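You operate a simulated robot arm through the tools that you are given. There is no shell and no other tool.

The job below is to be done with a simulated robot arm. You get a single attempt, and the scene is never put back.

Task
Pull the cap off the yellow key, brush its crumbs away and press the cap back on.
Fine: switch the keyboard off first and on again last; use the dust brush and stand it back; leave the other keys alone. Set down upright: dust brush. What is to be rubbed or washed off counts as gone when no trace of it is left.

The check looks at the end state, three seconds after you hand in, the way a careful person would. Anything else that was tipped, shoved, dropped, spilled or broken makes it a failure. A push-on lid holds only when it is set on centred and level and pressed home; a screw cap is set on level and turned clockwise until tight.

Robot
A 6-joint arm with a two-finger parallel gripper, fixed in place. Base frame: the origin is at the foot of the arm, x ahead of it, y to its left, z up. Readings come in mm, rad, newtons and seconds.
With the tool pointing down near the work surface it reaches from about 360 to 820 mm from the base axis. Its first joint turns from -2.897 to 2.897 rad. Payload 3.91 kg.
The tool frame sits at the grasp point between the pads (the TCP): z along the fingers, y along the line on which they close. The tips reach 30 mm beyond it. Largest opening 110 mm; finger width 20, thickness 10; the body of the gripper, 48 by 112 mm, starts 55 mm behind the TCP.
Orientation is that of the tool frame in the base frame, as a unit quaternion [x, y, z, w]. With the fingers straight down and closing along the base's y, the tool's x points along the base's -x, its y along +y and its z along -z.

Tools
- The arm moves only by the tool drive_tool. Its argument "motion" is a list of rows, each a list of 7 numbers: the turn, a rotation vector about the tool's x, y, z in rad, then the shift along the tool's x, y, z in mm, then the gripper command, from -1 (shut) to 1 (fully open), values between in proportion. In form: [[rx, ry, rz, x, y, z, fingers], ...]. A call has 1 to 20 rows; each row shifts and turns the commanded pose from where the row before left it, along the tool's axes as they then stand. A row lasts 0.2 s, in which the tool goes at most 50 mm and 0.15 rad; a call with a longer step from one row to the next is refused whole, and so is a gripper value outside its range. Where a pose cannot be reached the arm comes as near as it can. A force on the tool above 40 N (or 10 N above the force at the start of the call, whichever is more), or a blocked arm, ends the call early, and 0.2 s more pass. The fingers move at their own pace (about 45 mm/s each) and stop on an object; they squeeze with about 30 N. The grip force told is the motor's: it shows also when the fingers shut on nothing. Time passes only in rows, and 0.2 s behind the last, so rows that do not move let the fingers close. The reply holds the time, the measured pose of the TCP, the force on the tool along the base axes, the opening and the grip force, in the units named above and with some noise, with the torque about the TCP (base axes, N m) and any sound that the robot's microphone picked up.
- Cameras (640 x 400 px; columns grow to the right, rows downward): "scene" is fixed at [400.2, 651.1, 1376.8]; the picture's right is [-0.64, 0.77, 0.00], its down [0.63, 0.53, -0.56] and it looks along [-0.43, -0.36, -0.83] (base axes); focal length 214 px, centre (320, 200). "wrist" rides on the gripper at [77, 7, -115] in the tool frame; the picture's right is [-0.09, 1.00, 0.00], its down [-0.80, -0.07, -0.59] and it looks along [-0.59, -0.05, 0.80] (tool axes); focal length 270 px, centre (320, 200). There is no depth. A picture from a camera that has moved, and an enlarged one, comes with that camera's place and axes in the base frame and with its lens.
- grab_frame(camera): a new picture of that camera. No time passes.
- lift_body(by): slides the trunk up (or, below 0, down) by that many mm; the arm rides with it, the base frame stays. It gives what a move gives, with no picture.
- close_up(camera, box): a new picture of the part [left, top, right, bottom] of that camera's present view, enlarged. No time passes.
- hand_in(): hands the job in; it is judged then, once.

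Nothing tells you positions but the pictures and the camera data. Unless the task says otherwise, let go and move clear before handing in.

The tools are called after "Request:" as a command line: name --pt "numbers of a row" for each row, then --argument value for the rest, lists and objects as JSON in quotes. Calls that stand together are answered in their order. drive_tool: Moves the arm, as the interface text tells. Its arguments: {"type":"object","properties":{"motion":{"type":"array","items":{"type":"array","items":{"type":"number"}}}},"required":["motion"]} The other tools are called the same way: lift_body (by) slides the trunk up or down; grab_frame (camera) takes a picture; close_up (camera, box) takes an enlarged picture of a part of a camera's view; hand_in () hands the job in.

At the start:

```text
time_s: 0.0
tcp_pos: [173.6, 361.7, 1131.3]
ee_rot: [0.001, 1.0, 0.0, 0.0]
contact_force: [-0.4, 0.4, 0.8]
moment: [0.0, 0.01, -0.03]
finger_gap: 109.9
finger_force: 0.1
trunk travel left (down, up): [-450.0, 160.0]
```

scene: 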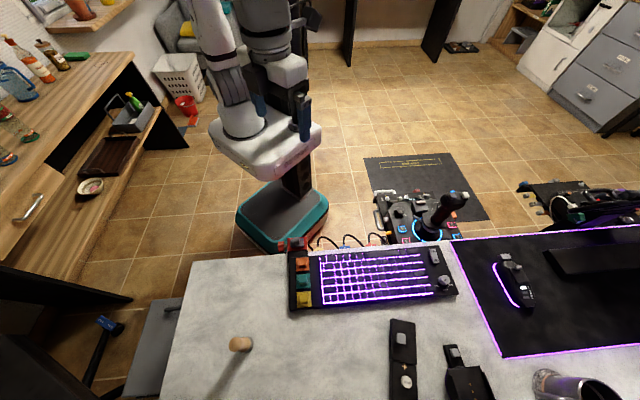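
wrist: 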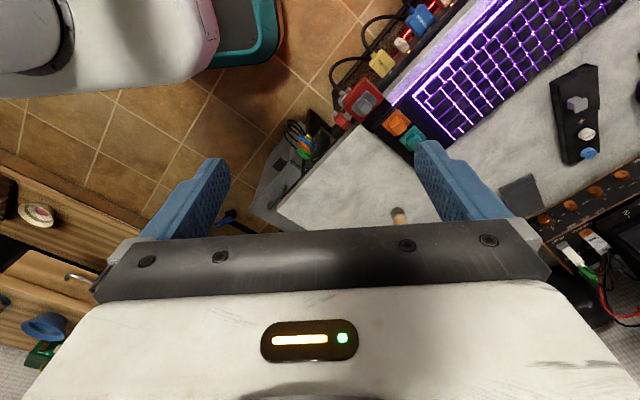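

I see a desk with a glowing keyboard with orange, teal and yellow keys at its left end, and a small light-brown handle (perhaps the dust brush). I'll look closer before moving.

Request:
close_up --camera "scene" --box '[270, 220, 470, 345]'

Request:
close_up --camera "scene" --box '[160, 250, 400, 400]'

Request:
close_up --camera "scene" --box '[280, 235, 350, 315]'

Request:
close_up --camera "wrist" --box '[280, 40, 480, 240]'

Request:
close_up --camera "scene" --box '[370, 300, 610, 400]'

```text
3.20 times, centred on (370, 282) of scene
camera zoom: at [400.2, 651.1, 1376.8], right [-0.64, 0.77, 0.0], down [0.63, 0.53, -0.56], along [-0.43, -0.36, -0.83], focal length 686 px, centre (160, -64)
```

zoom: 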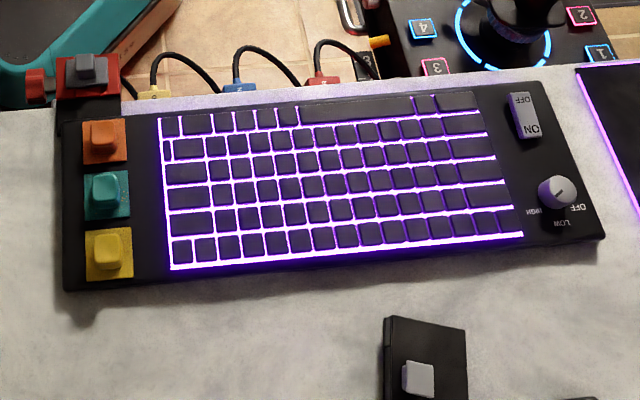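

```text
2.67 times, centred on (280, 325) of scene
camera zoom: at [400.2, 651.1, 1376.8], right [-0.64, 0.77, 0.0], down [0.63, 0.53, -0.56], along [-0.43, -0.36, -0.83], focal length 572 px, centre (427, -133)
```

zoom: 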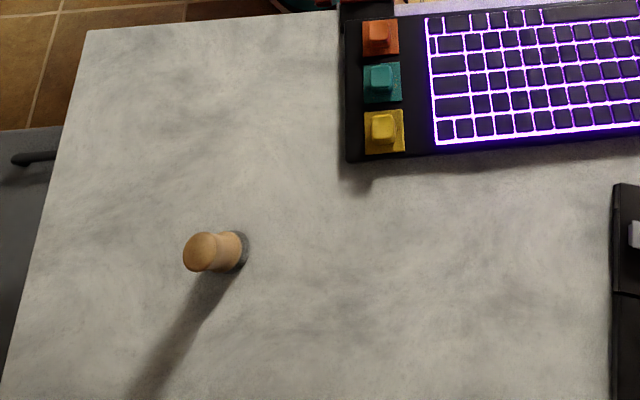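

```text
5.00 times, centred on (315, 275) of scene
camera zoom: at [400.2, 651.1, 1376.8], right [-0.64, 0.77, 0.0], down [0.63, 0.53, -0.56], along [-0.43, -0.36, -0.83], focal length 1072 px, centre (345, -175)
```

zoom: 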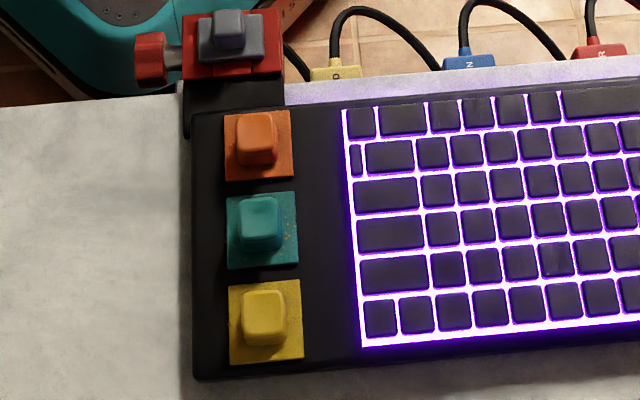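

```text
2.00 times, centred on (380, 140) of wrist
camera zoom: at [95.7, 368.6, 1245.3], right [0.09, 1.0, 0.0], down [0.8, -0.07, 0.59], along [0.59, -0.05, -0.8], focal length 541 px, centre (200, 320)
```

zoom: 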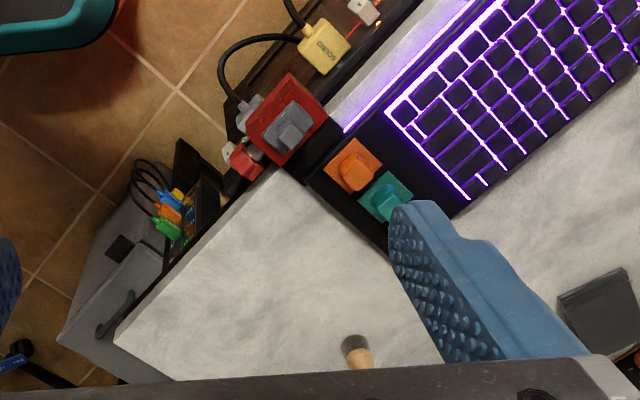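

```text
2.67 times, centred on (490, 350) of scene
camera zoom: at [400.2, 651.1, 1376.8], right [-0.64, 0.77, 0.0], down [0.63, 0.53, -0.56], along [-0.43, -0.36, -0.83], focal length 572 px, centre (-133, -200)
```

zoom: 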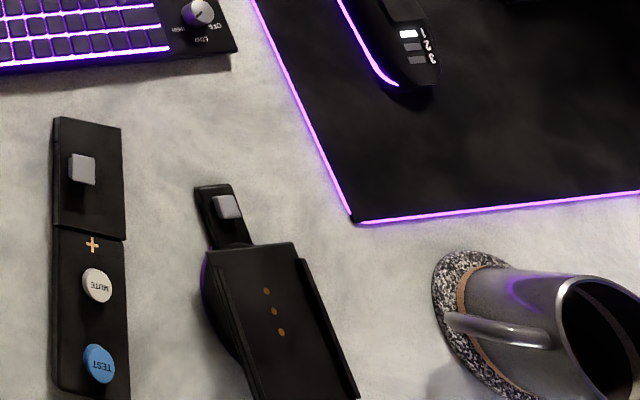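

The keyboard lies turned about 45° with the yellow key near (351, 556, 785); the brush stands upright near (504, 518), and the rocker switch is near (30, 766). I'll turn the tool to line up with the keyboard and hover over the yellow key to look with the wrist camera.

Request:
drive_tool --pt "0 0 -0.1309 0 0 0 1" --pt "0 0 -0.1309 0 0 0 1" --pt "0 0 -0.1309 0 0 0 1" --pt "0 0 -0.1309 0 0 0 1" --pt "0 0 -0.1309 0 0 0 1" --pt "0 0 -0.1309 0 0 0 1" --pt "0 0 0 -40 2 0 1" --pt "0 0 0 -40 2 0 1" --pt "0 0 0 -40 2 0 1" --pt "0 0 0 -40 2 0 1" --pt "0 0 0 -40 2 0 1" --pt "0 0 0 -40 2 0 1" --pt "0 0 0 0 0 40 1" --pt "0 0 0 0 0 40 1" --pt "0 0 0 0 0 40 1"

```text
time_s: 3.2
tcp_pos: [332.5, 543.9, 1009.1]
ee_rot: [-0.383, 0.924, 0.0, -0.001]
contact_force: [-0.5, 0.1, 0.5]
moment: [0.02, -0.01, 0.02]
finger_gap: 110.0
finger_force: 0.1
trunk travel left (down, up): [-450.0, 160.0]
```

Request:
grab_frame --camera "wrist"

Request:
grab_frame --camera "scene"

```text
taken
camera wrist: at [274.7, 494.6, 1123.5], right [-0.64, 0.77, 0.0], down [0.62, 0.52, 0.59], along [0.46, 0.38, -0.8], focal length 270 px, centre (320, 200)
```

wrist: 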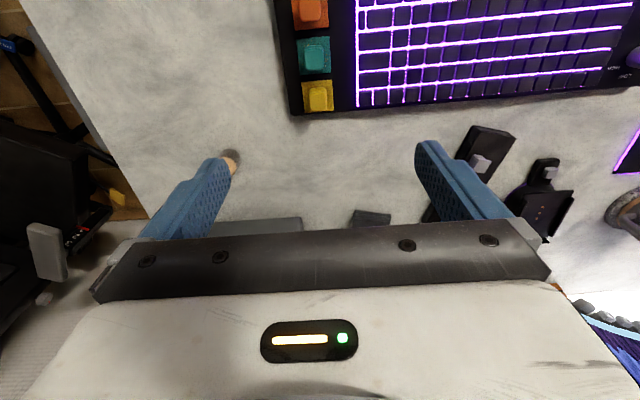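

```text
taken
```

scene: 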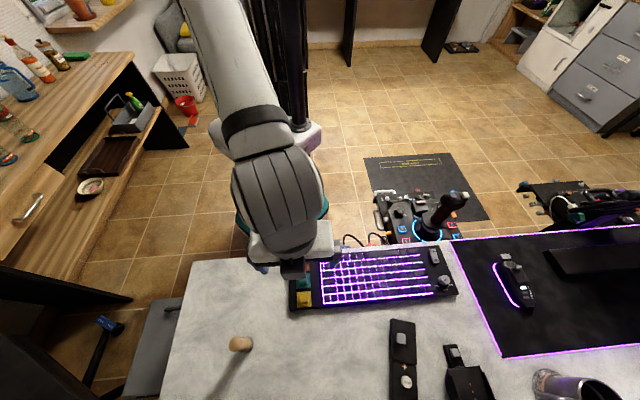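

The view agrees with my estimates. I'll zoom in to the yellow key and to the rocker.

Request:
close_up --camera "wrist" --box '[280, 0, 380, 125]'

Request:
close_up --camera "scene" --box '[420, 240, 470, 300]'

Request:
close_up --camera "wrist" --box '[200, 130, 280, 190]'

Request:
close_up --camera "wrist" --box '[400, 110, 640, 260]'

```text
3.20 times, centred on (330, 62) of wrist
camera zoom: at [274.7, 494.6, 1123.5], right [-0.64, 0.77, 0.0], down [0.62, 0.52, 0.59], along [0.46, 0.38, -0.8], focal length 865 px, centre (288, 640)
```

zoom: 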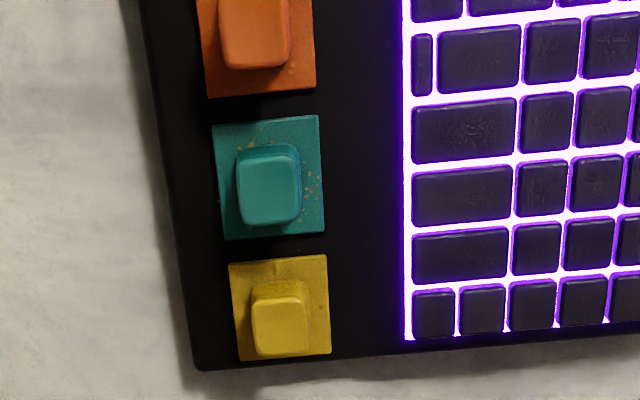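

```text
6.67 times, centred on (445, 270) of scene
camera zoom: at [400.2, 651.1, 1376.8], right [-0.64, 0.77, 0.0], down [0.63, 0.53, -0.56], along [-0.43, -0.36, -0.83], focal length 1430 px, centre (-513, -267)
```

zoom: 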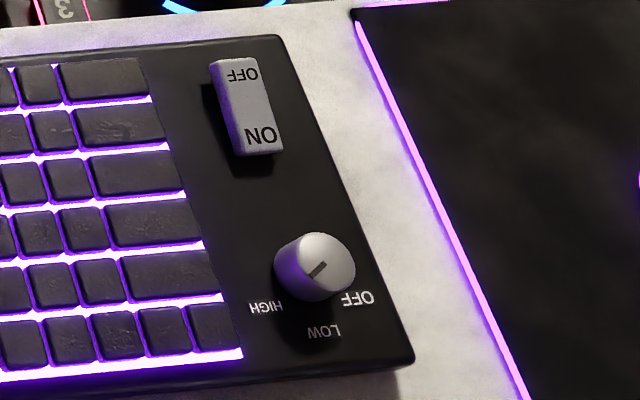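

```text
6.67 times, centred on (240, 160) of wrist
camera zoom: at [274.7, 494.6, 1123.5], right [-0.64, 0.77, 0.0], down [0.62, 0.52, 0.59], along [0.46, 0.38, -0.8], focal length 1802 px, centre (853, 467)
```

zoom: 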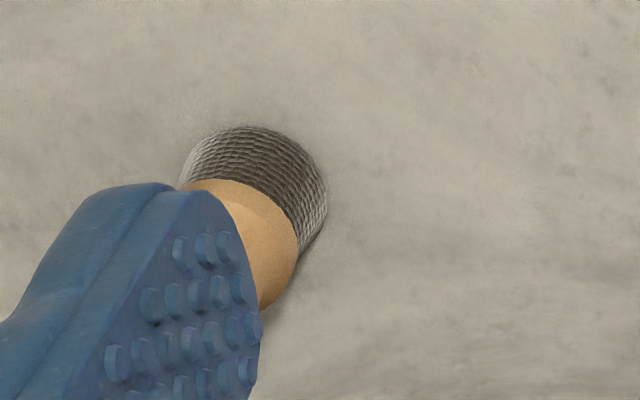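

```text
2.67 times, centred on (520, 185) of wrist
camera zoom: at [274.7, 494.6, 1123.5], right [-0.64, 0.77, 0.0], down [0.62, 0.52, 0.59], along [0.46, 0.38, -0.8], focal length 721 px, centre (-213, 240)
```

zoom: 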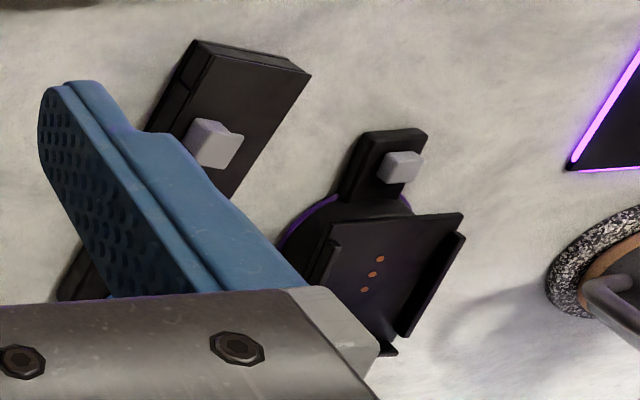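

The rocker's labels are readable: OFF on the side nearest the robot, ON on the far side. I'll hover above the rocker for a closer look.

Request:
drive_tool --pt "0 0 0 9 46 0 1" --pt "0 0 0 9 46 0 1" --pt "0 0 0 9 46 0 1" --pt "0 0 0 9 46 0 1" --pt "0 0 0 9 46 10 1" --pt "0 0 0 9 46 20 1" --pt "0 0 0 9 46 20 1" --pt "0 0 0 9 46 20 1" --pt "0 0 0 0 0 20 1" --pt "0 0 0 0 0 20 1"

Request:
grab_frame --camera "wrist"

```text
refused: row 6 steps farther than a row can; nothing moved
```

```text
taken
camera wrist: at [274.7, 494.6, 1123.5], right [-0.64, 0.77, 0.0], down [0.62, 0.52, 0.59], along [0.46, 0.38, -0.8], focal length 270 px, centre (320, 200)
```

wrist: 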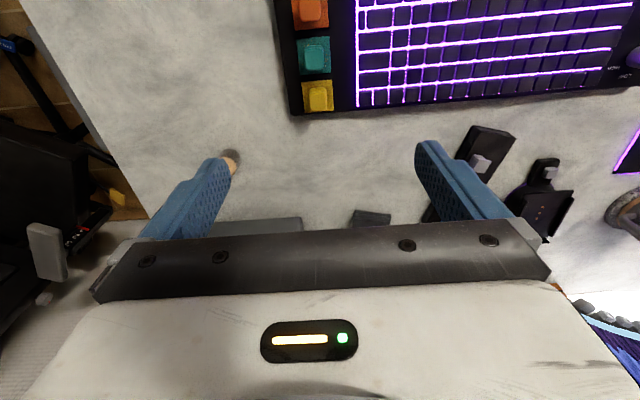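

That call was refused because one row was slightly too long. I'll send it again with smaller steps towards the rocker.

Request:
drive_tool --pt "0 0 0 9 46 0 1" --pt "0 0 0 9 46 0 1" --pt "0 0 0 9 46 0 1" --pt "0 0 0 9 46 0 1" --pt "0 0 0 9 46 0 1" --pt "0 0 0 9 46 0 1" --pt "0 0 0 9 46 0 1" --pt "0 0 0 9 46 0 1" --pt "0 0 0 0 0 40 1" --pt "0 0 0 0 0 40 1"

Request:
grab_frame --camera "wrist"

```text
time_s: 5.4
tcp_pos: [16.9, 762.0, 931.0]
ee_rot: [-0.383, 0.924, -0.001, 0.0]
contact_force: [-0.2, -0.3, 0.6]
moment: [0.0, 0.0, -0.01]
finger_gap: 109.9
finger_force: 0.1
out of reach, approached as far as the arm can: row 9, 10
trunk travel left (down, up): [-450.0, 160.0]
```

```text
taken
camera wrist: at [-40.9, 712.4, 1046.2], right [-0.64, 0.77, 0.0], down [0.62, 0.52, 0.59], along [0.46, 0.38, -0.8], focal length 270 px, centre (320, 200)
```

wrist: 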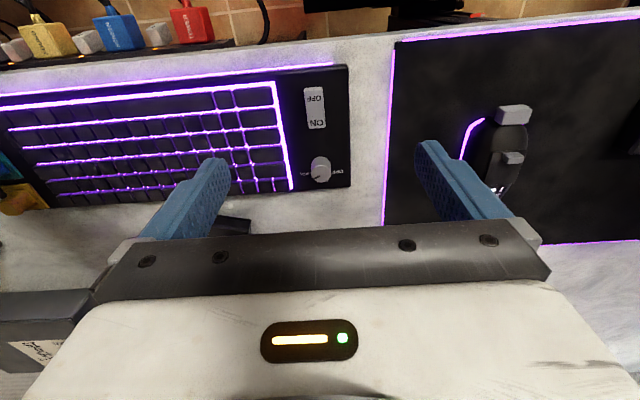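

The rocker is in clear view, but the arm reported a reach limit while descending. I'll slide the trunk down a bit, so the arm rides lower, and check where it ends up.

Request:
lift_body --by -60

Request:
close_up --camera "wrist" --box '[270, 50, 370, 200]'

Request:
close_up --camera "scene" --box '[280, 150, 480, 320]'

```text
time_s: 6.4
tcp_pos: [17.6, 761.2, 874.0]
ee_rot: [-0.382, 0.924, 0.0, 0.0]
contact_force: [-0.5, 0.2, 0.2]
moment: [-0.01, 0.02, -0.03]
finger_gap: 110.1
finger_force: 0.1
trunk travel left (down, up): [-390.0, 220.0]
```

```text
2.67 times, centred on (320, 125) of wrist
camera zoom: at [-41.0, 712.5, 986.5], right [-0.64, 0.77, 0.0], down [0.62, 0.52, 0.59], along [0.46, 0.38, -0.8], focal length 721 px, centre (320, 400)
```

zoom: 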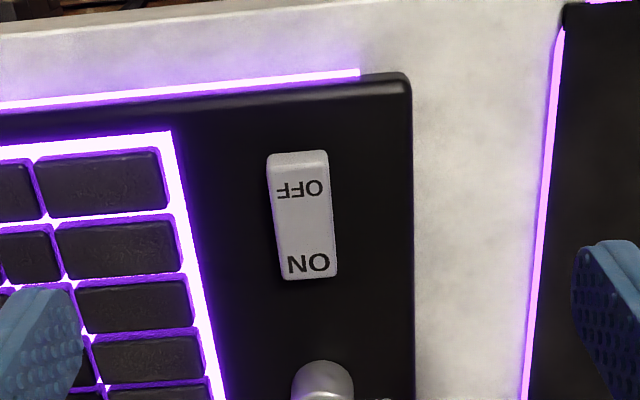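

```text
2.35 times, centred on (380, 235) of scene
camera zoom: at [400.2, 651.1, 1376.8], right [-0.64, 0.77, 0.0], down [0.63, 0.53, -0.56], along [-0.43, -0.36, -0.83], focal length 505 px, centre (179, 118)
```

zoom: 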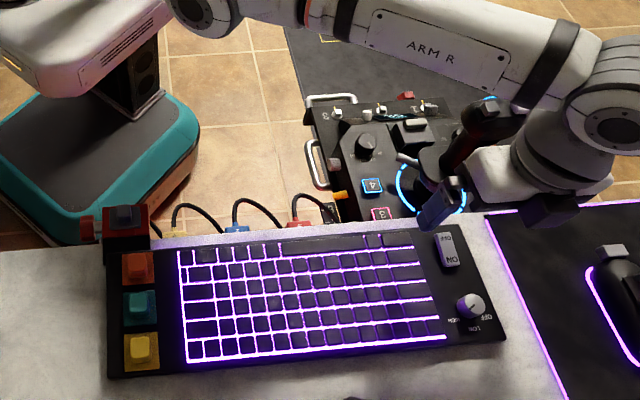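

The rocker is at about (27, 764, 780), with OFF toward the robot. I'll shut the fingers, place them over the OFF end and then check before pressing.

Request:
drive_tool --pt "0 0 0 7.3 -5 0 -1" --pt "0 0 0 0 0 0 -1" --pt "0 0 0 0 0 0 -1" --pt "0 0 0 0 0 0 -1" --pt "0 0 0 0 0 15 -1" --pt "0 0 0 0 0 15 -1" --pt "0 0 0 0 0 10 -1" --pt "0 0 0 0 0 0 -1"

Request:
grab_frame --camera "wrist"

Request:
close_up --camera "scene" --box '[400, 200, 500, 300]'

```text
time_s: 8.2
tcp_pos: [17.7, 766.5, 831.8]
ee_rot: [-0.382, 0.924, -0.002, -0.001]
contact_force: [-0.6, -1.0, 0.8]
moment: [-0.01, 0.0, 0.01]
finger_gap: 0.0
finger_force: 30.2
out of reach, approached as far as the arm can: row 1, 6
trunk travel left (down, up): [-390.0, 220.0]
```

```text
taken
camera wrist: at [-41.3, 717.2, 946.4], right [-0.64, 0.77, 0.0], down [0.62, 0.52, 0.59], along [0.46, 0.38, -0.81], focal length 270 px, centre (320, 200)
```

wrist: 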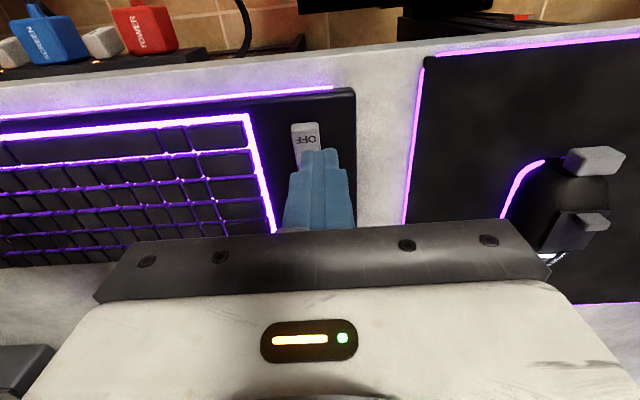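

```text
4.00 times, centred on (450, 250) of scene
camera zoom: at [400.2, 651.1, 1376.8], right [-0.64, 0.77, 0.0], down [0.63, 0.53, -0.56], along [-0.43, -0.36, -0.83], focal length 858 px, centre (-200, 0)
```

zoom: 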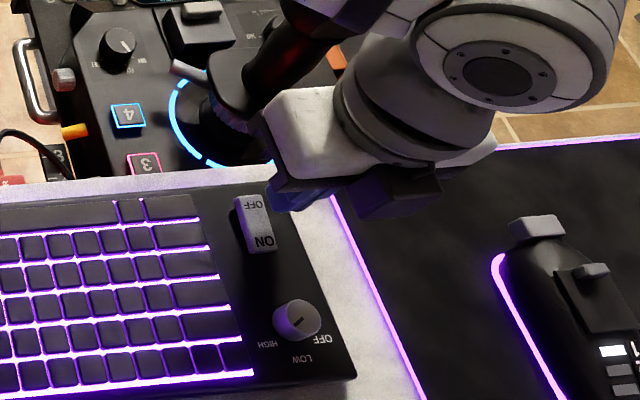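

The arm did not come in as far as commanded, so I'll look at its posture before going lower.

Request:
grab_frame --camera "scene"

```text
taken
```

scene: 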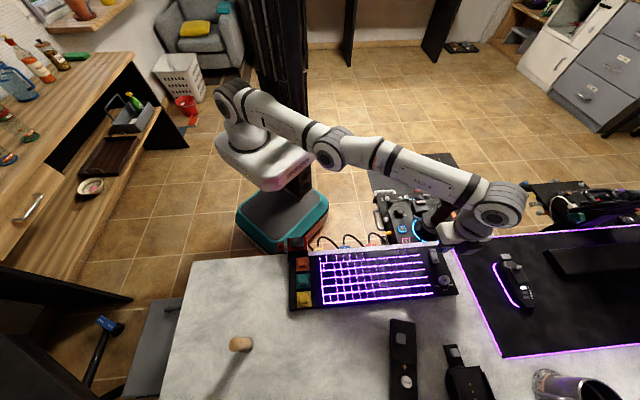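

The arm is almost fully stretched, which is why it stuck. I'll lift it and pull it inward to bend the elbow again, then pick a better trunk height.

Request:
drive_tool --pt "0 0 0 0 0 -40 -1" --pt "0 0 0 20 -20 -20 -1" --pt "0 0 0 20 -20 -20 -1" --pt "0 0 0 20 -20 0 -1" --pt "0 0 0 20 -20 0 -1" --pt "0 0 0 0 0 0 -1"

Request:
grab_frame --camera "wrist"

Request:
grab_frame --camera "scene"

```text
time_s: 9.6
tcp_pos: [14.0, 757.8, 897.0]
ee_rot: [-0.383, 0.924, -0.001, 0.0]
contact_force: [0.2, -1.2, 0.8]
moment: [-0.04, 0.03, 0.0]
finger_gap: 0.2
finger_force: 30.0
out of reach, approached as far as the arm can: row 2, 3, 4, 5
trunk travel left (down, up): [-390.0, 220.0]
```

```text
taken
camera wrist: at [-44.3, 708.4, 1010.5], right [-0.64, 0.77, 0.0], down [0.62, 0.52, 0.59], along [0.46, 0.38, -0.8], focal length 270 px, centre (320, 200)
```

wrist: 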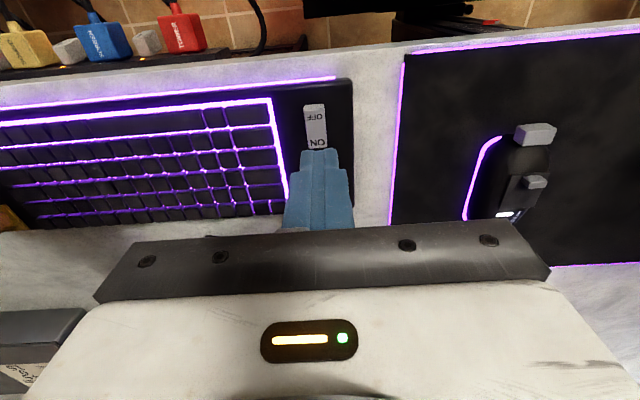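

```text
taken
```

scene: 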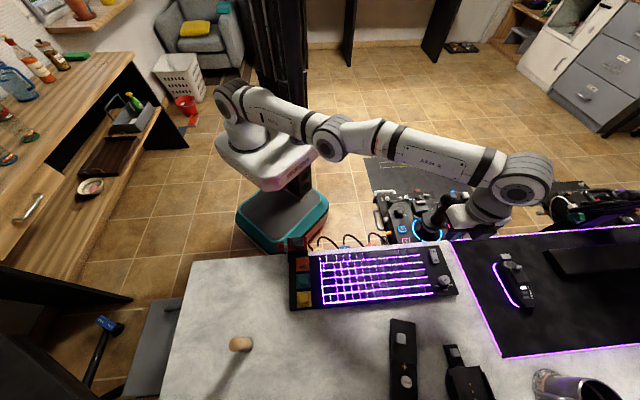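

The arm is still at a limit. I'll look closely at the elbow and wrist to understand how it is bent.

Request:
close_up --camera "scene" --box '[190, 60, 350, 180]'

Request:
close_up --camera "scene" --box '[380, 110, 580, 260]'

```text
3.33 times, centred on (270, 120) of scene
camera zoom: at [400.2, 651.1, 1376.8], right [-0.64, 0.77, 0.0], down [0.63, 0.53, -0.56], along [-0.43, -0.36, -0.83], focal length 715 px, centre (487, 467)
```

zoom: 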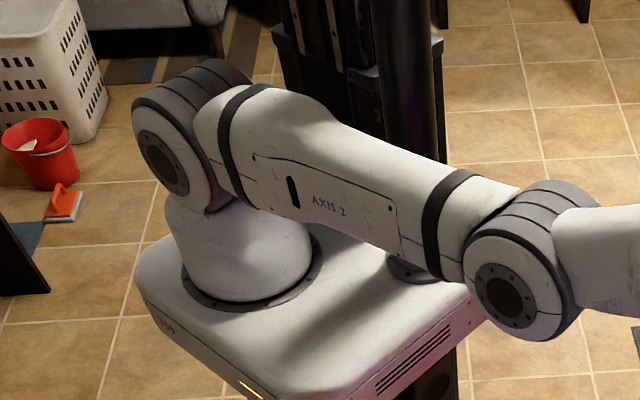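

```text
2.67 times, centred on (480, 185) of scene
camera zoom: at [400.2, 651.1, 1376.8], right [-0.64, 0.77, 0.0], down [0.63, 0.53, -0.56], along [-0.43, -0.36, -0.83], focal length 572 px, centre (-107, 240)
```

zoom: 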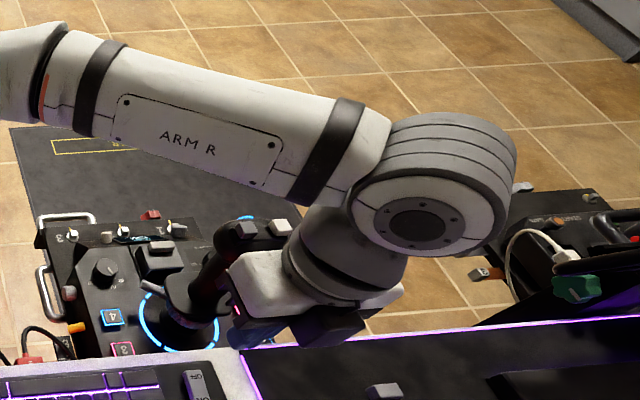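

The elbow looks stretched straight or slightly over-extended, so the arm is stuck at a singular posture. I'll raise the trunk for headroom, stretch outward, then go down and in so the elbow bends the other way.

Request:
lift_body --by 150

Request:
drive_tool --pt "0 0 0 -28 28 0 -1" --pt "0 0 0 -21 21 0 -1" --pt "0 0 0 0 0 45 -1" --pt "0 0 0 0 0 45 -1" --pt "0 0 0 14 -14 30 -1" --pt "0 0 0 21 -21 0 -1" --pt "0 0 0 21 -21 0 -1"

Request:
grab_frame --camera "scene"

```text
time_s: 11.3
tcp_pos: [14.1, 757.3, 1046.9]
ee_rot: [-0.382, 0.924, -0.002, 0.0]
contact_force: [-0.9, 0.9, 0.7]
moment: [0.01, -0.02, -0.01]
finger_gap: 0.0
finger_force: 30.2
trunk travel left (down, up): [-540.0, 70.0]
```

```text
time_s: 12.9
tcp_pos: [13.5, 769.9, 918.7]
ee_rot: [-0.383, 0.924, -0.002, 0.0]
contact_force: [-1.0, 0.0, 0.0]
moment: [0.02, 0.02, 0.03]
finger_gap: 0.0
finger_force: 30.5
out of reach, approached as far as the arm can: row 1, 2, 3, 4, 5, 6, 7
trunk travel left (down, up): [-540.0, 70.0]
```

```text
taken
```

scene: 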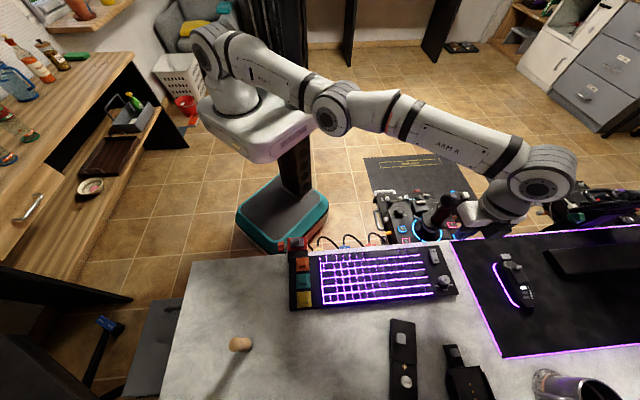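

The arm is right on its full-stretch sphere. I'll command repeated larger inward steps at this safe height to bend the elbow.

Request:
drive_tool --pt "0 0 0 34 -34 0 -1" --pt "0 0 0 34 -34 0 -1" --pt "0 0 0 34 -34 0 -1" --pt "0 0 0 34 -34 0 -1" --pt "0 0 0 34 -34 0 -1" --pt "0 0 0 34 -34 0 -1"

```text
time_s: 14.3
tcp_pos: [13.6, 768.4, 921.1]
ee_rot: [-0.382, 0.924, -0.002, 0.0]
contact_force: [0.7, -0.6, -0.3]
moment: [-0.03, 0.01, -0.01]
finger_gap: 0.0
finger_force: 30.3
out of reach, approached as far as the arm can: row 1, 2, 3, 4, 5, 6
trunk travel left (down, up): [-540.0, 70.0]
```

Still at the limit. I'll try stretching fully outward first and then a combined down-and-in move to tip the elbow over to its normal side.

Request:
drive_tool --pt "0 0 0 -30 30 0 -1" --pt "0 0 0 -30 30 0 -1" --pt "0 0 0 -30 30 0 -1" --pt "0 0 0 14 -14 42 -1" --pt "0 0 0 34 -34 0 -1" --pt "0 0 0 34 -34 0 -1" --pt "0 0 0 34 -34 0 -1"

```text
time_s: 15.9
tcp_pos: [8.5, 767.5, 876.2]
ee_rot: [-0.383, 0.924, -0.002, -0.001]
contact_force: [-0.3, 0.9, 0.6]
moment: [-0.03, 0.03, -0.01]
finger_gap: 0.0
finger_force: 30.1
out of reach, approached as far as the arm can: row 1, 2, 3, 4, 5, 6, 7
trunk travel left (down, up): [-540.0, 70.0]
```

It still sits at the stretched limit. Tilting the tool so the fingertips swing towards the base should bend the elbow in the right direction, so I'll raise the trunk a little and try that.

Request:
lift_body --by 60

Request:
drive_tool --pt "0 0 0 -30 30 0 -1" --pt "0 0 0 -30 30 0 -1" --pt "0.1 0.1 0 28 -28 0 -1" --pt "0.1 0.1 0 30 -30 0 -1" --pt "0.1 0.1 0 32 -32 0 -1" --pt "0 0 0 30 -30 0 -1" --pt "0 0 0 30 -30 0 -1"

```text
time_s: 16.9
tcp_pos: [8.7, 769.5, 937.1]
ee_rot: [-0.382, 0.924, -0.001, -0.001]
contact_force: [-0.4, 0.2, 0.8]
moment: [0.0, -0.06, -0.02]
finger_gap: 0.1
finger_force: 30.1
trunk travel left (down, up): [-600.0, 10.0]
```

```text
time_s: 18.6
tcp_pos: [3.8, 682.3, 1011.2]
ee_rot: [-0.374, 0.903, -0.198, -0.082]
contact_force: [0.1, -0.4, 0.6]
moment: [0.02, 0.01, -0.02]
finger_gap: 0.0
finger_force: 29.6
out of reach, approached as far as the arm can: row 1, 2, 3, 4, 5, 6, 7
trunk travel left (down, up): [-600.0, 10.0]
```

The tilt came through but the elbow is still stretched. I'll measure precisely: a small outward command, then an inward one, comparing the camera's reported position each time.

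Request:
drive_tool --pt "0 0 0 -20 20 0 -1" --pt "0 0 0 -20 20 0 -1" --pt "0 0 0 0 0 0 -1"

Request:
close_up --camera "wrist" --box '[220, 0, 420, 200]'

```text
time_s: 19.4
tcp_pos: [3.8, 683.9, 1011.7]
ee_rot: [-0.374, 0.902, -0.198, -0.082]
contact_force: [-0.3, -0.1, 0.0]
moment: [-0.02, -0.03, -0.01]
finger_gap: 0.0
finger_force: 30.0
out of reach, approached as far as the arm can: row 1, 2
trunk travel left (down, up): [-600.0, 10.0]
```

```text
2.00 times, centred on (320, 100) of wrist
camera zoom: at [-54.6, 686.6, 1136.2], right [-0.64, 0.7, -0.32], down [0.62, 0.72, 0.32], along [0.46, 0.01, -0.89], focal length 541 px, centre (320, 400)
```

zoom: 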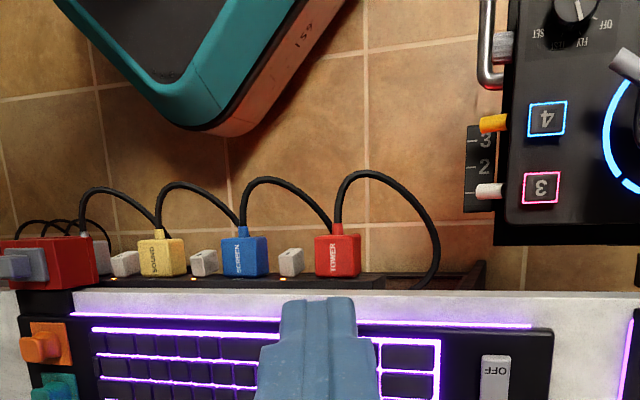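

Request:
drive_tool --pt "0 0 0 20 -20 0 -1" --pt "0 0 0 20 -20 0 -1" --pt "0 0 0 0 0 0 -1"

Request:
close_up --camera "wrist" --box '[220, 0, 420, 200]'

Request:
close_up --camera "scene" --box '[180, 0, 580, 250]'

```text
time_s: 20.1
tcp_pos: [0.2, 684.3, 1017.5]
ee_rot: [-0.374, 0.903, -0.196, -0.08]
contact_force: [-0.3, -0.9, 0.7]
moment: [-0.04, 0.0, 0.01]
finger_gap: 0.0
finger_force: 30.3
out of reach, approached as far as the arm can: row 1, 2
trunk travel left (down, up): [-600.0, 10.0]
```

```text
2.00 times, centred on (320, 100) of wrist
camera zoom: at [-58.0, 687.3, 1142.8], right [-0.64, 0.7, -0.32], down [0.62, 0.72, 0.33], along [0.46, 0.01, -0.89], focal length 541 px, centre (320, 400)
```

zoom: 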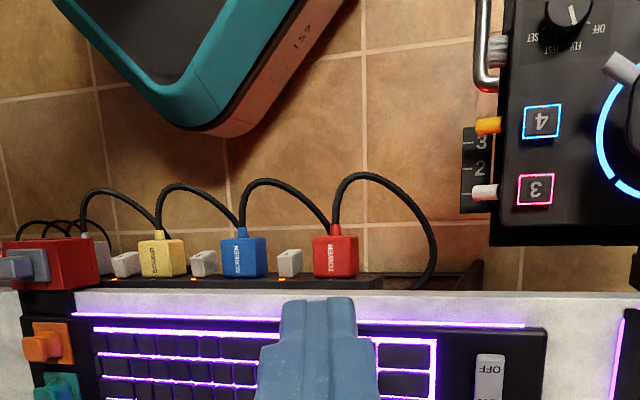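

```text
1.60 times, centred on (380, 125) of scene
camera zoom: at [400.2, 651.1, 1376.8], right [-0.64, 0.77, 0.0], down [0.63, 0.53, -0.56], along [-0.43, -0.36, -0.83], focal length 343 px, centre (224, 320)
```

zoom: 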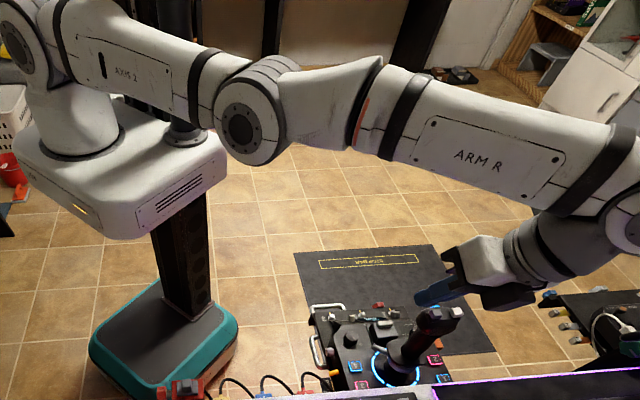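

The elbow is still dead straight. I'll swing the tool pitch the other way while holding the grasp point, so the wrist has to come inward.

Request:
drive_tool --pt "-0.1 -0.1 0 0 0 0 -1" --pt "-0.1 -0.1 0 0 0 0 -1" --pt "-0.1 -0.1 0 0 0 0 -1" --pt "-0.1 -0.1 0 0 0 0 -1" --pt "-0.1 -0.1 0 0 0 0 -1" --pt "-0.1 -0.1 0 0 0 0 -1" --pt "0 0 0 0 0 0 -1"

```text
time_s: 21.8
tcp_pos: [1.9, 684.4, 1018.0]
ee_rot: [-0.374, 0.903, -0.196, -0.082]
contact_force: [-0.4, 0.6, -1.3]
moment: [0.02, 0.03, 0.01]
finger_gap: 0.0
finger_force: 30.2
out of reach, approached as far as the arm can: row 1, 2, 3, 4, 5, 6
trunk travel left (down, up): [-600.0, 10.0]
```

Nothing moved that time. I'll undo the tilt by pivoting about the wrist (fingertips swinging outward), which should be possible.

Request:
drive_tool --pt "-0.1 -0.1 0 -21 21 0 -1" --pt "-0.1 -0.1 0 -21 21 0 -1" --pt "-0.1 -0.1 0 -21 21 0 -1" --pt "0 0 0 0 0 0 -1"

Request:
close_up --camera "wrist" --box '[220, 0, 420, 200]'

```text
time_s: 22.8
tcp_pos: [-2.3, 771.1, 989.3]
ee_rot: [-0.383, 0.924, -0.001, -0.001]
contact_force: [-0.3, -0.2, 0.0]
moment: [0.0, 0.0, 0.02]
finger_gap: 0.0
finger_force: 29.7
trunk travel left (down, up): [-600.0, 10.0]
```

```text
2.00 times, centred on (320, 100) of wrist
camera zoom: at [-61.2, 721.5, 1104.7], right [-0.64, 0.77, 0.0], down [0.62, 0.52, 0.59], along [0.46, 0.38, -0.8], focal length 541 px, centre (320, 400)
```

zoom: 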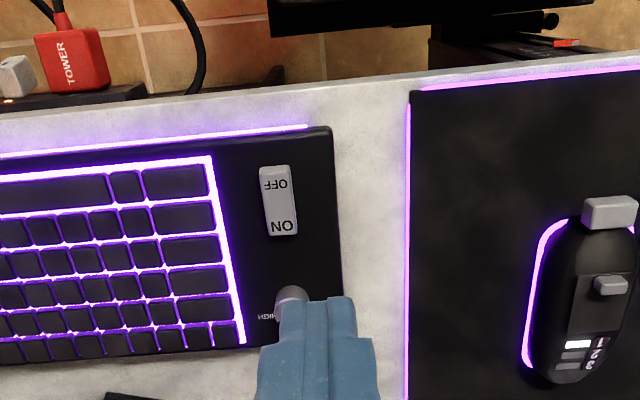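

Vertical again. Now small tests: a few tiny inward steps to see whether they register.

Request:
drive_tool --pt "0 0 0 1.4 -1.4 0 -1" --pt "0 0 0 1.4 -1.4 0 -1" --pt "0 0 0 1.4 -1.4 0 -1" --pt "0 0 0 1.4 -1.4 0 -1" --pt "0 0 0 2.8 -2.8 0 -1" --pt "0 0 0 2.8 -2.8 0 -1" --pt "0 0 0 2.8 -2.8 0 -1" --pt "0 0 0 2.8 -2.8 0 -1"

Request:
drive_tool --pt "0 0 0 0 0 -40 -1" --pt "0 0 0 0 0 -40 -1" --pt "0 0 0 0 0 -40 -1"

```text
time_s: 24.6
tcp_pos: [0.2, 746.1, 991.9]
ee_rot: [-0.383, 0.924, -0.001, 0.0]
contact_force: [0.3, 0.3, 0.2]
moment: [-0.03, -0.03, -0.04]
finger_gap: 0.2
finger_force: 30.3
trunk travel left (down, up): [-600.0, 10.0]
```

```text
time_s: 25.4
tcp_pos: [-0.5, 747.4, 1112.0]
ee_rot: [-0.382, 0.924, -0.002, 0.0]
contact_force: [-0.3, 0.3, -0.6]
moment: [0.01, 0.0, 0.02]
finger_gap: 0.0
finger_force: 30.2
trunk travel left (down, up): [-600.0, 10.0]
```

Small steps work: the arm came in 25 mm without complaint. I'll keep bringing it in gently and check the elbow.

Request:
drive_tool --pt "0 0 0 3 -3 0 -1" --pt "0 0 0 3 -3 0 -1" --pt "0 0 0 5 -5 0 -1" --pt "0 0 0 5 -5 0 -1" --pt "0 0 0 5 -5 0 -1" --pt "0 0 0 7 -7 0 -1" --pt "0 0 0 7 -7 0 -1" --pt "0 0 0 7 -7 0 -1" --pt "0 0 0 7 -7 0 -1" --pt "0 0 0 10 -10 0 -1" --pt "0 0 0 10 -10 0 -1"

Request:
grab_frame --camera "scene"

```text
time_s: 27.8
tcp_pos: [0.6, 649.8, 1111.9]
ee_rot: [-0.383, 0.924, -0.002, -0.001]
contact_force: [-0.2, -0.4, 0.2]
moment: [-0.01, 0.0, 0.02]
finger_gap: 0.0
finger_force: 30.0
trunk travel left (down, up): [-600.0, 10.0]
```

```text
taken
```

scene: 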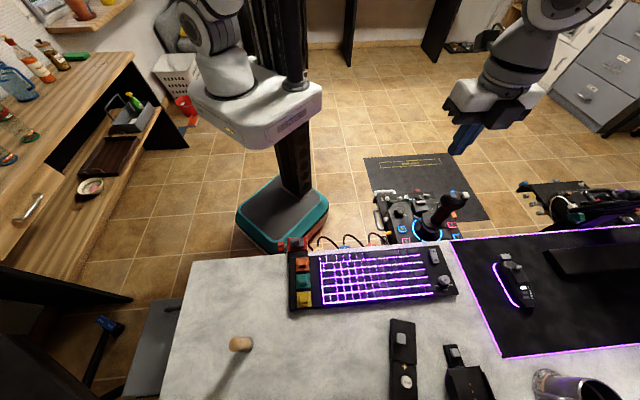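

The elbow is bent upward as it should be. I'll lower the trunk to its original height, descend while still close in, and then go out to the rocker at low height, where the reach is best.

Request:
lift_body --by -150

Request:
drive_tool --pt "0 0 0 0 0 30 -1" --pt "0 0 0 0 0 30 -1" --pt "0 0 0 0 0 30 -1" --pt "0 0 0 -14 12 5 -1" --pt "0 0 0 -14 12 5 -1" --pt "0 0 0 -14 12 5 -1" --pt "0 0 0 -14 12 0 -1" --pt "0 0 0 -14 12 0 -1"

Request:
grab_frame --camera "wrist"

```text
time_s: 29.5
tcp_pos: [0.3, 650.1, 962.5]
ee_rot: [-0.382, 0.924, -0.002, 0.0]
contact_force: [0.3, 0.4, 0.5]
moment: [-0.02, -0.01, 0.01]
finger_gap: 0.1
finger_force: 30.6
trunk travel left (down, up): [-450.0, 160.0]
```

```text
time_s: 31.3
tcp_pos: [6.9, 741.6, 855.2]
ee_rot: [-0.383, 0.924, -0.002, -0.001]
contact_force: [-0.2, 0.3, 0.4]
moment: [0.0, 0.01, 0.02]
finger_gap: 0.0
finger_force: 30.3
trunk travel left (down, up): [-450.0, 160.0]
```

```text
taken
camera wrist: at [-50.2, 693.2, 969.7], right [-0.64, 0.77, 0.0], down [0.62, 0.52, 0.59], along [0.46, 0.38, -0.81], focal length 270 px, centre (320, 200)
```

wrist: 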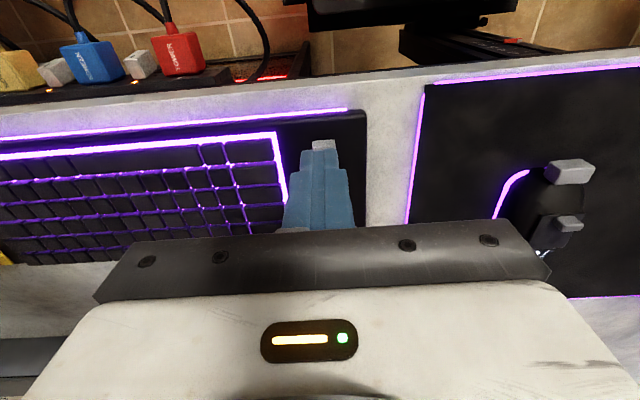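

The fingers are now just inboard of the rocker with the arm well bent. I'll shift over the OFF end and lower toward it in small steps.

Request:
drive_tool --pt "0 0 0 -12.8 2.2 0 -1" --pt "0 0 0 0 0 15 -1" --pt "0 0 0 0 0 10 -1" --pt "0 0 0 0 0 5 -1" --pt "0 0 0 0 0 2 -1" --pt "0 0 0 0 0 0 -1"

Request:
close_up --camera "wrist" --box '[260, 90, 400, 200]'

Request:
close_up --camera "scene" --box '[400, 220, 480, 300]'

```text
time_s: 32.7
tcp_pos: [13.0, 752.4, 825.6]
ee_rot: [-0.383, 0.924, -0.003, 0.0]
contact_force: [0.2, 0.4, 0.1]
moment: [-0.01, 0.0, 0.03]
finger_gap: 0.2
finger_force: 29.9
trunk travel left (down, up): [-450.0, 160.0]
```

```text
3.64 times, centred on (330, 145) of wrist
camera zoom: at [-44.7, 703.7, 938.9], right [-0.64, 0.77, 0.0], down [0.62, 0.52, 0.59], along [0.46, 0.38, -0.81], focal length 983 px, centre (284, 400)
```

zoom: 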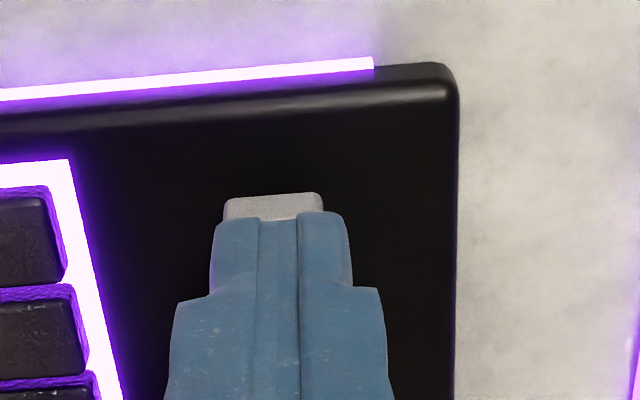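

```text
5.00 times, centred on (440, 260) of scene
camera zoom: at [400.2, 651.1, 1376.8], right [-0.64, 0.77, 0.0], down [0.63, 0.53, -0.56], along [-0.43, -0.36, -0.83], focal length 1072 px, centre (-280, -100)
```

zoom: 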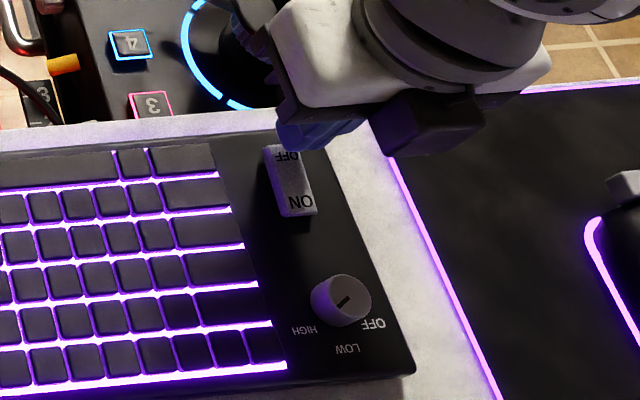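

The fingertips are about 10 mm above the OFF end and well aligned. Now I'll press in small steps, watching the force and listening for a click.

Request:
drive_tool --pt "0 0 0 0 0 3 -1" --pt "0 0 0 0 0 3 -1" --pt "0 0 0 0 0 2 -1" --pt "0 0 0 0 0 2 -1" --pt "0 0 0 0 0 0 -1"

```text
time_s: 33.9
tcp_pos: [14.6, 753.1, 814.0]
ee_rot: [-0.383, 0.924, -0.002, -0.001]
contact_force: [0.0, 0.0, -0.3]
moment: [0.0, 0.01, 0.0]
finger_gap: 0.2
finger_force: 30.0
trunk travel left (down, up): [-450.0, 160.0]
```

Request:
drive_tool --pt "0 0 0 0 0 2 -1" --pt "0 0 0 0 0 2 -1" --pt "0 0 0 0 0 2 -1" --pt "0 0 0 0 0 0 -1"

Request:
close_up --camera "scene" --box '[400, 220, 480, 300]'

```text
time_s: 34.9
tcp_pos: [13.6, 753.3, 809.9]
ee_rot: [-0.384, 0.924, -0.001, -0.001]
contact_force: [-1.4, -2.6, 5.6]
moment: [-0.02, -0.01, 0.01]
finger_gap: 0.1
finger_force: 30.1
trunk travel left (down, up): [-450.0, 160.0]
```

```text
5.00 times, centred on (440, 260) of scene
camera zoom: at [400.2, 651.1, 1376.8], right [-0.64, 0.77, 0.0], down [0.63, 0.53, -0.56], along [-0.43, -0.36, -0.83], focal length 1072 px, centre (-280, -100)
```

zoom: 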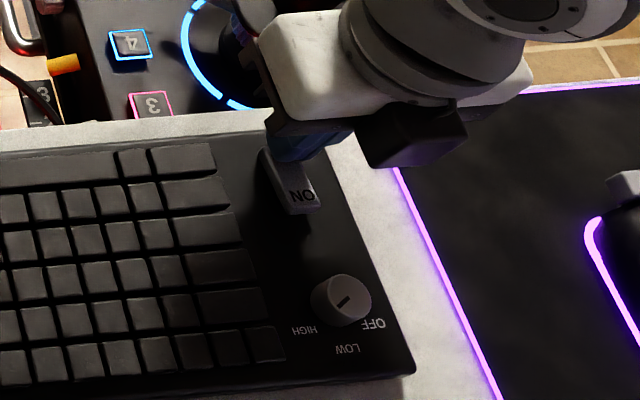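

The backlight went out, so the keyboard is off. I'll lift clear and travel to hover over the yellow key with the fingers opening.

Request:
drive_tool --pt "0 0 0 0 0 -20 -1" --pt "0 0 0 0 0 -40 -1" --pt "0 0 0 0 0 -20 -1" --pt "0 0 0 -11 -42 0 1" --pt "0 0 0 -11 -42 0 1" --pt "0 0 0 -11 -42 0 1" --pt "0 0 0 -11 -42 0 1" --pt "0 0 0 -11 -42 0 1" --pt "0 0 0 -11 -42 0 1" --pt "0 0 0 -11 -42 0 1" --pt "0 0 0 -11 -42 0 1" --pt "0 0 0 -10 -41 0 1" --pt "0 0 0 0 0 0 1"

Request:
grab_frame --camera "wrist"

Request:
close_up --camera "scene" --box '[400, 220, 480, 300]'

```text
time_s: 37.7
tcp_pos: [350.4, 557.0, 890.8]
ee_rot: [-0.384, 0.923, -0.001, 0.0]
contact_force: [1.1, 0.0, 0.0]
moment: [0.02, 0.03, 0.03]
finger_gap: 109.8
finger_force: 0.1
trunk travel left (down, up): [-450.0, 160.0]
```

```text
taken
camera wrist: at [293.5, 506.6, 1005.9], right [-0.64, 0.77, 0.0], down [0.62, 0.52, 0.59], along [0.46, 0.38, -0.81], focal length 270 px, centre (320, 200)
```

wrist: 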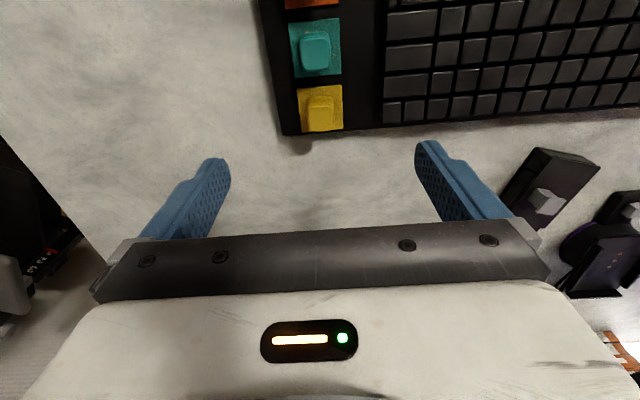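

```text
5.00 times, centred on (440, 260) of scene
camera zoom: at [400.2, 651.1, 1376.8], right [-0.64, 0.77, 0.0], down [0.63, 0.53, -0.56], along [-0.43, -0.36, -0.83], focal length 1072 px, centre (-280, -100)
```

zoom: 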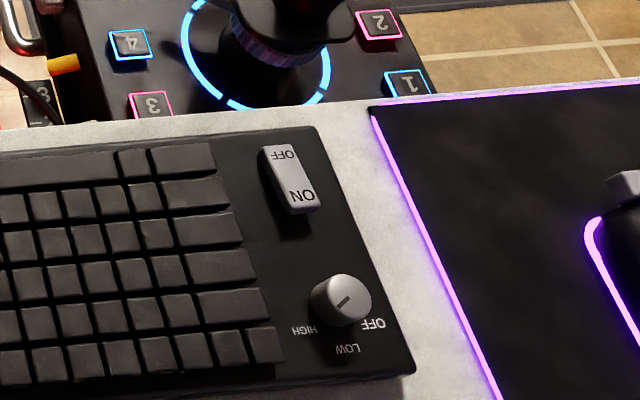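

The keyboard stays off. Now a close look at the yellow key.

Request:
close_up --camera "wrist" --box '[270, 60, 390, 150]'

Request:
close_up --camera "scene" --box '[285, 240, 335, 315]'

```text
4.44 times, centred on (330, 105) of wrist
camera zoom: at [293.5, 506.6, 1005.9], right [-0.64, 0.77, 0.0], down [0.62, 0.52, 0.59], along [0.46, 0.38, -0.81], focal length 1201 px, centre (276, 622)
```

zoom: 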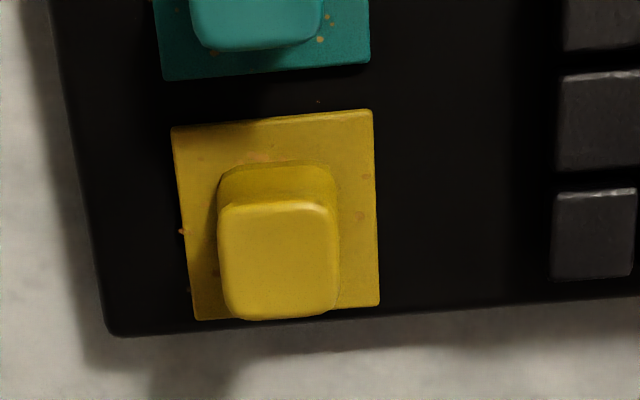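

```text
5.33 times, centred on (310, 278) of scene
camera zoom: at [400.2, 651.1, 1376.8], right [-0.64, 0.77, 0.0], down [0.63, 0.53, -0.56], along [-0.43, -0.36, -0.83], focal length 1144 px, centre (373, -213)
```

zoom: 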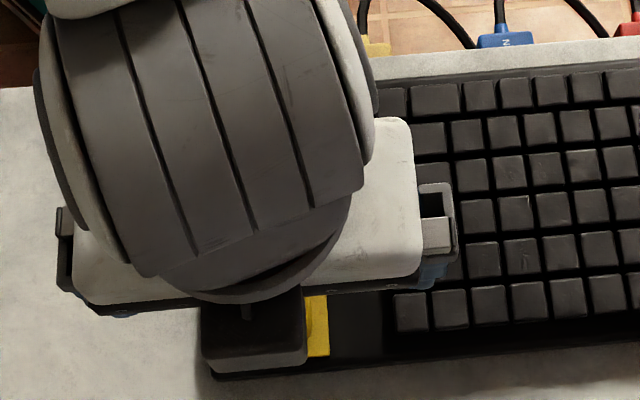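

The yellow plate is about 38 mm square, centred at (351, 556, 771), with the cap (about 21 mm wide, top at z≈793) in its middle. I'll narrow the fingers to 50 mm and go down around the cap.

Request:
drive_tool --pt "0 0 0 1.5 0.8 0 -0.1" --pt "0 0 0 0 0 0 -0.1" --pt "0 0 0 0 0 0 -0.1" --pt "0 0 0 0 0 20 -0.1" --pt "0 0 0 0 0 20 -0.1" --pt "0 0 0 0 0 15 -0.1" --pt "0 0 0 0 0 0 -0.1"

Request:
grab_frame --camera "wrist"

```text
time_s: 39.3
tcp_pos: [350.5, 553.8, 832.8]
ee_rot: [-0.384, 0.923, -0.002, 0.0]
contact_force: [0.1, 0.6, -0.6]
moment: [-0.01, 0.02, 0.05]
finger_gap: 49.5
finger_force: 0.0
trunk travel left (down, up): [-450.0, 160.0]
```

```text
taken
camera wrist: at [292.0, 505.4, 948.4], right [-0.64, 0.77, 0.0], down [0.62, 0.52, 0.59], along [0.46, 0.38, -0.81], focal length 270 px, centre (320, 200)
```

wrist: 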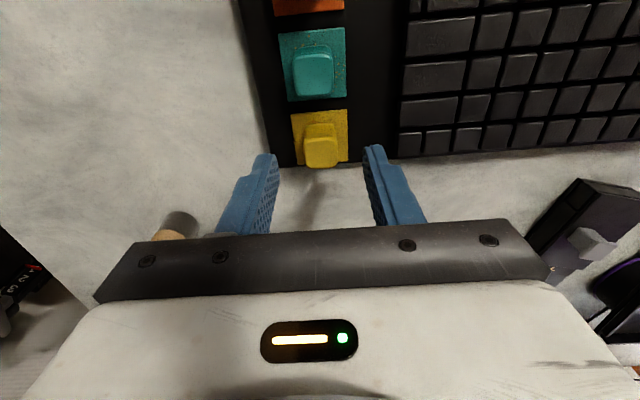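

Aligned well. Going down so the tips are just above the plate, then closing on the cap.

Request:
drive_tool --pt "0 0 0 0 0 10 -0.1" --pt "0 0 0 0 0 10 -0.1" --pt "0 0 0 0 0 5 -0.1" --pt "0 0 0 0 0 3 -0.1" --pt "0 0 0 0 0 0 -0.1"

Request:
close_up --camera "wrist" --box '[240, 100, 400, 210]'

```text
time_s: 40.5
tcp_pos: [349.0, 552.8, 807.1]
ee_rot: [-0.382, 0.924, -0.002, 0.0]
contact_force: [-0.1, 0.2, 0.1]
moment: [-0.02, -0.01, 0.0]
finger_gap: 49.5
finger_force: 0.0
trunk travel left (down, up): [-450.0, 160.0]
```

```text
3.64 times, centred on (320, 155) of wrist
camera zoom: at [290.5, 505.1, 921.8], right [-0.64, 0.77, 0.0], down [0.62, 0.52, 0.59], along [0.46, 0.38, -0.81], focal length 983 px, centre (320, 364)
```

zoom: 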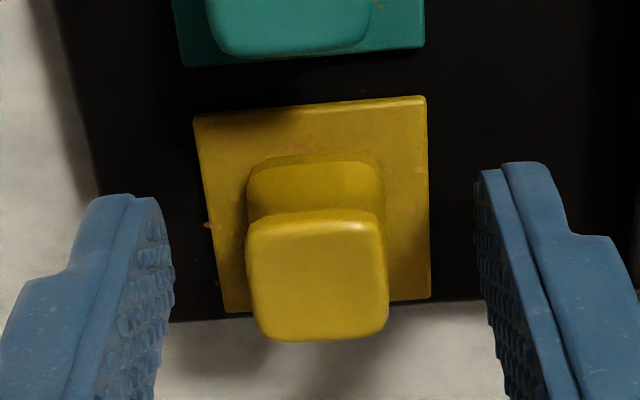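

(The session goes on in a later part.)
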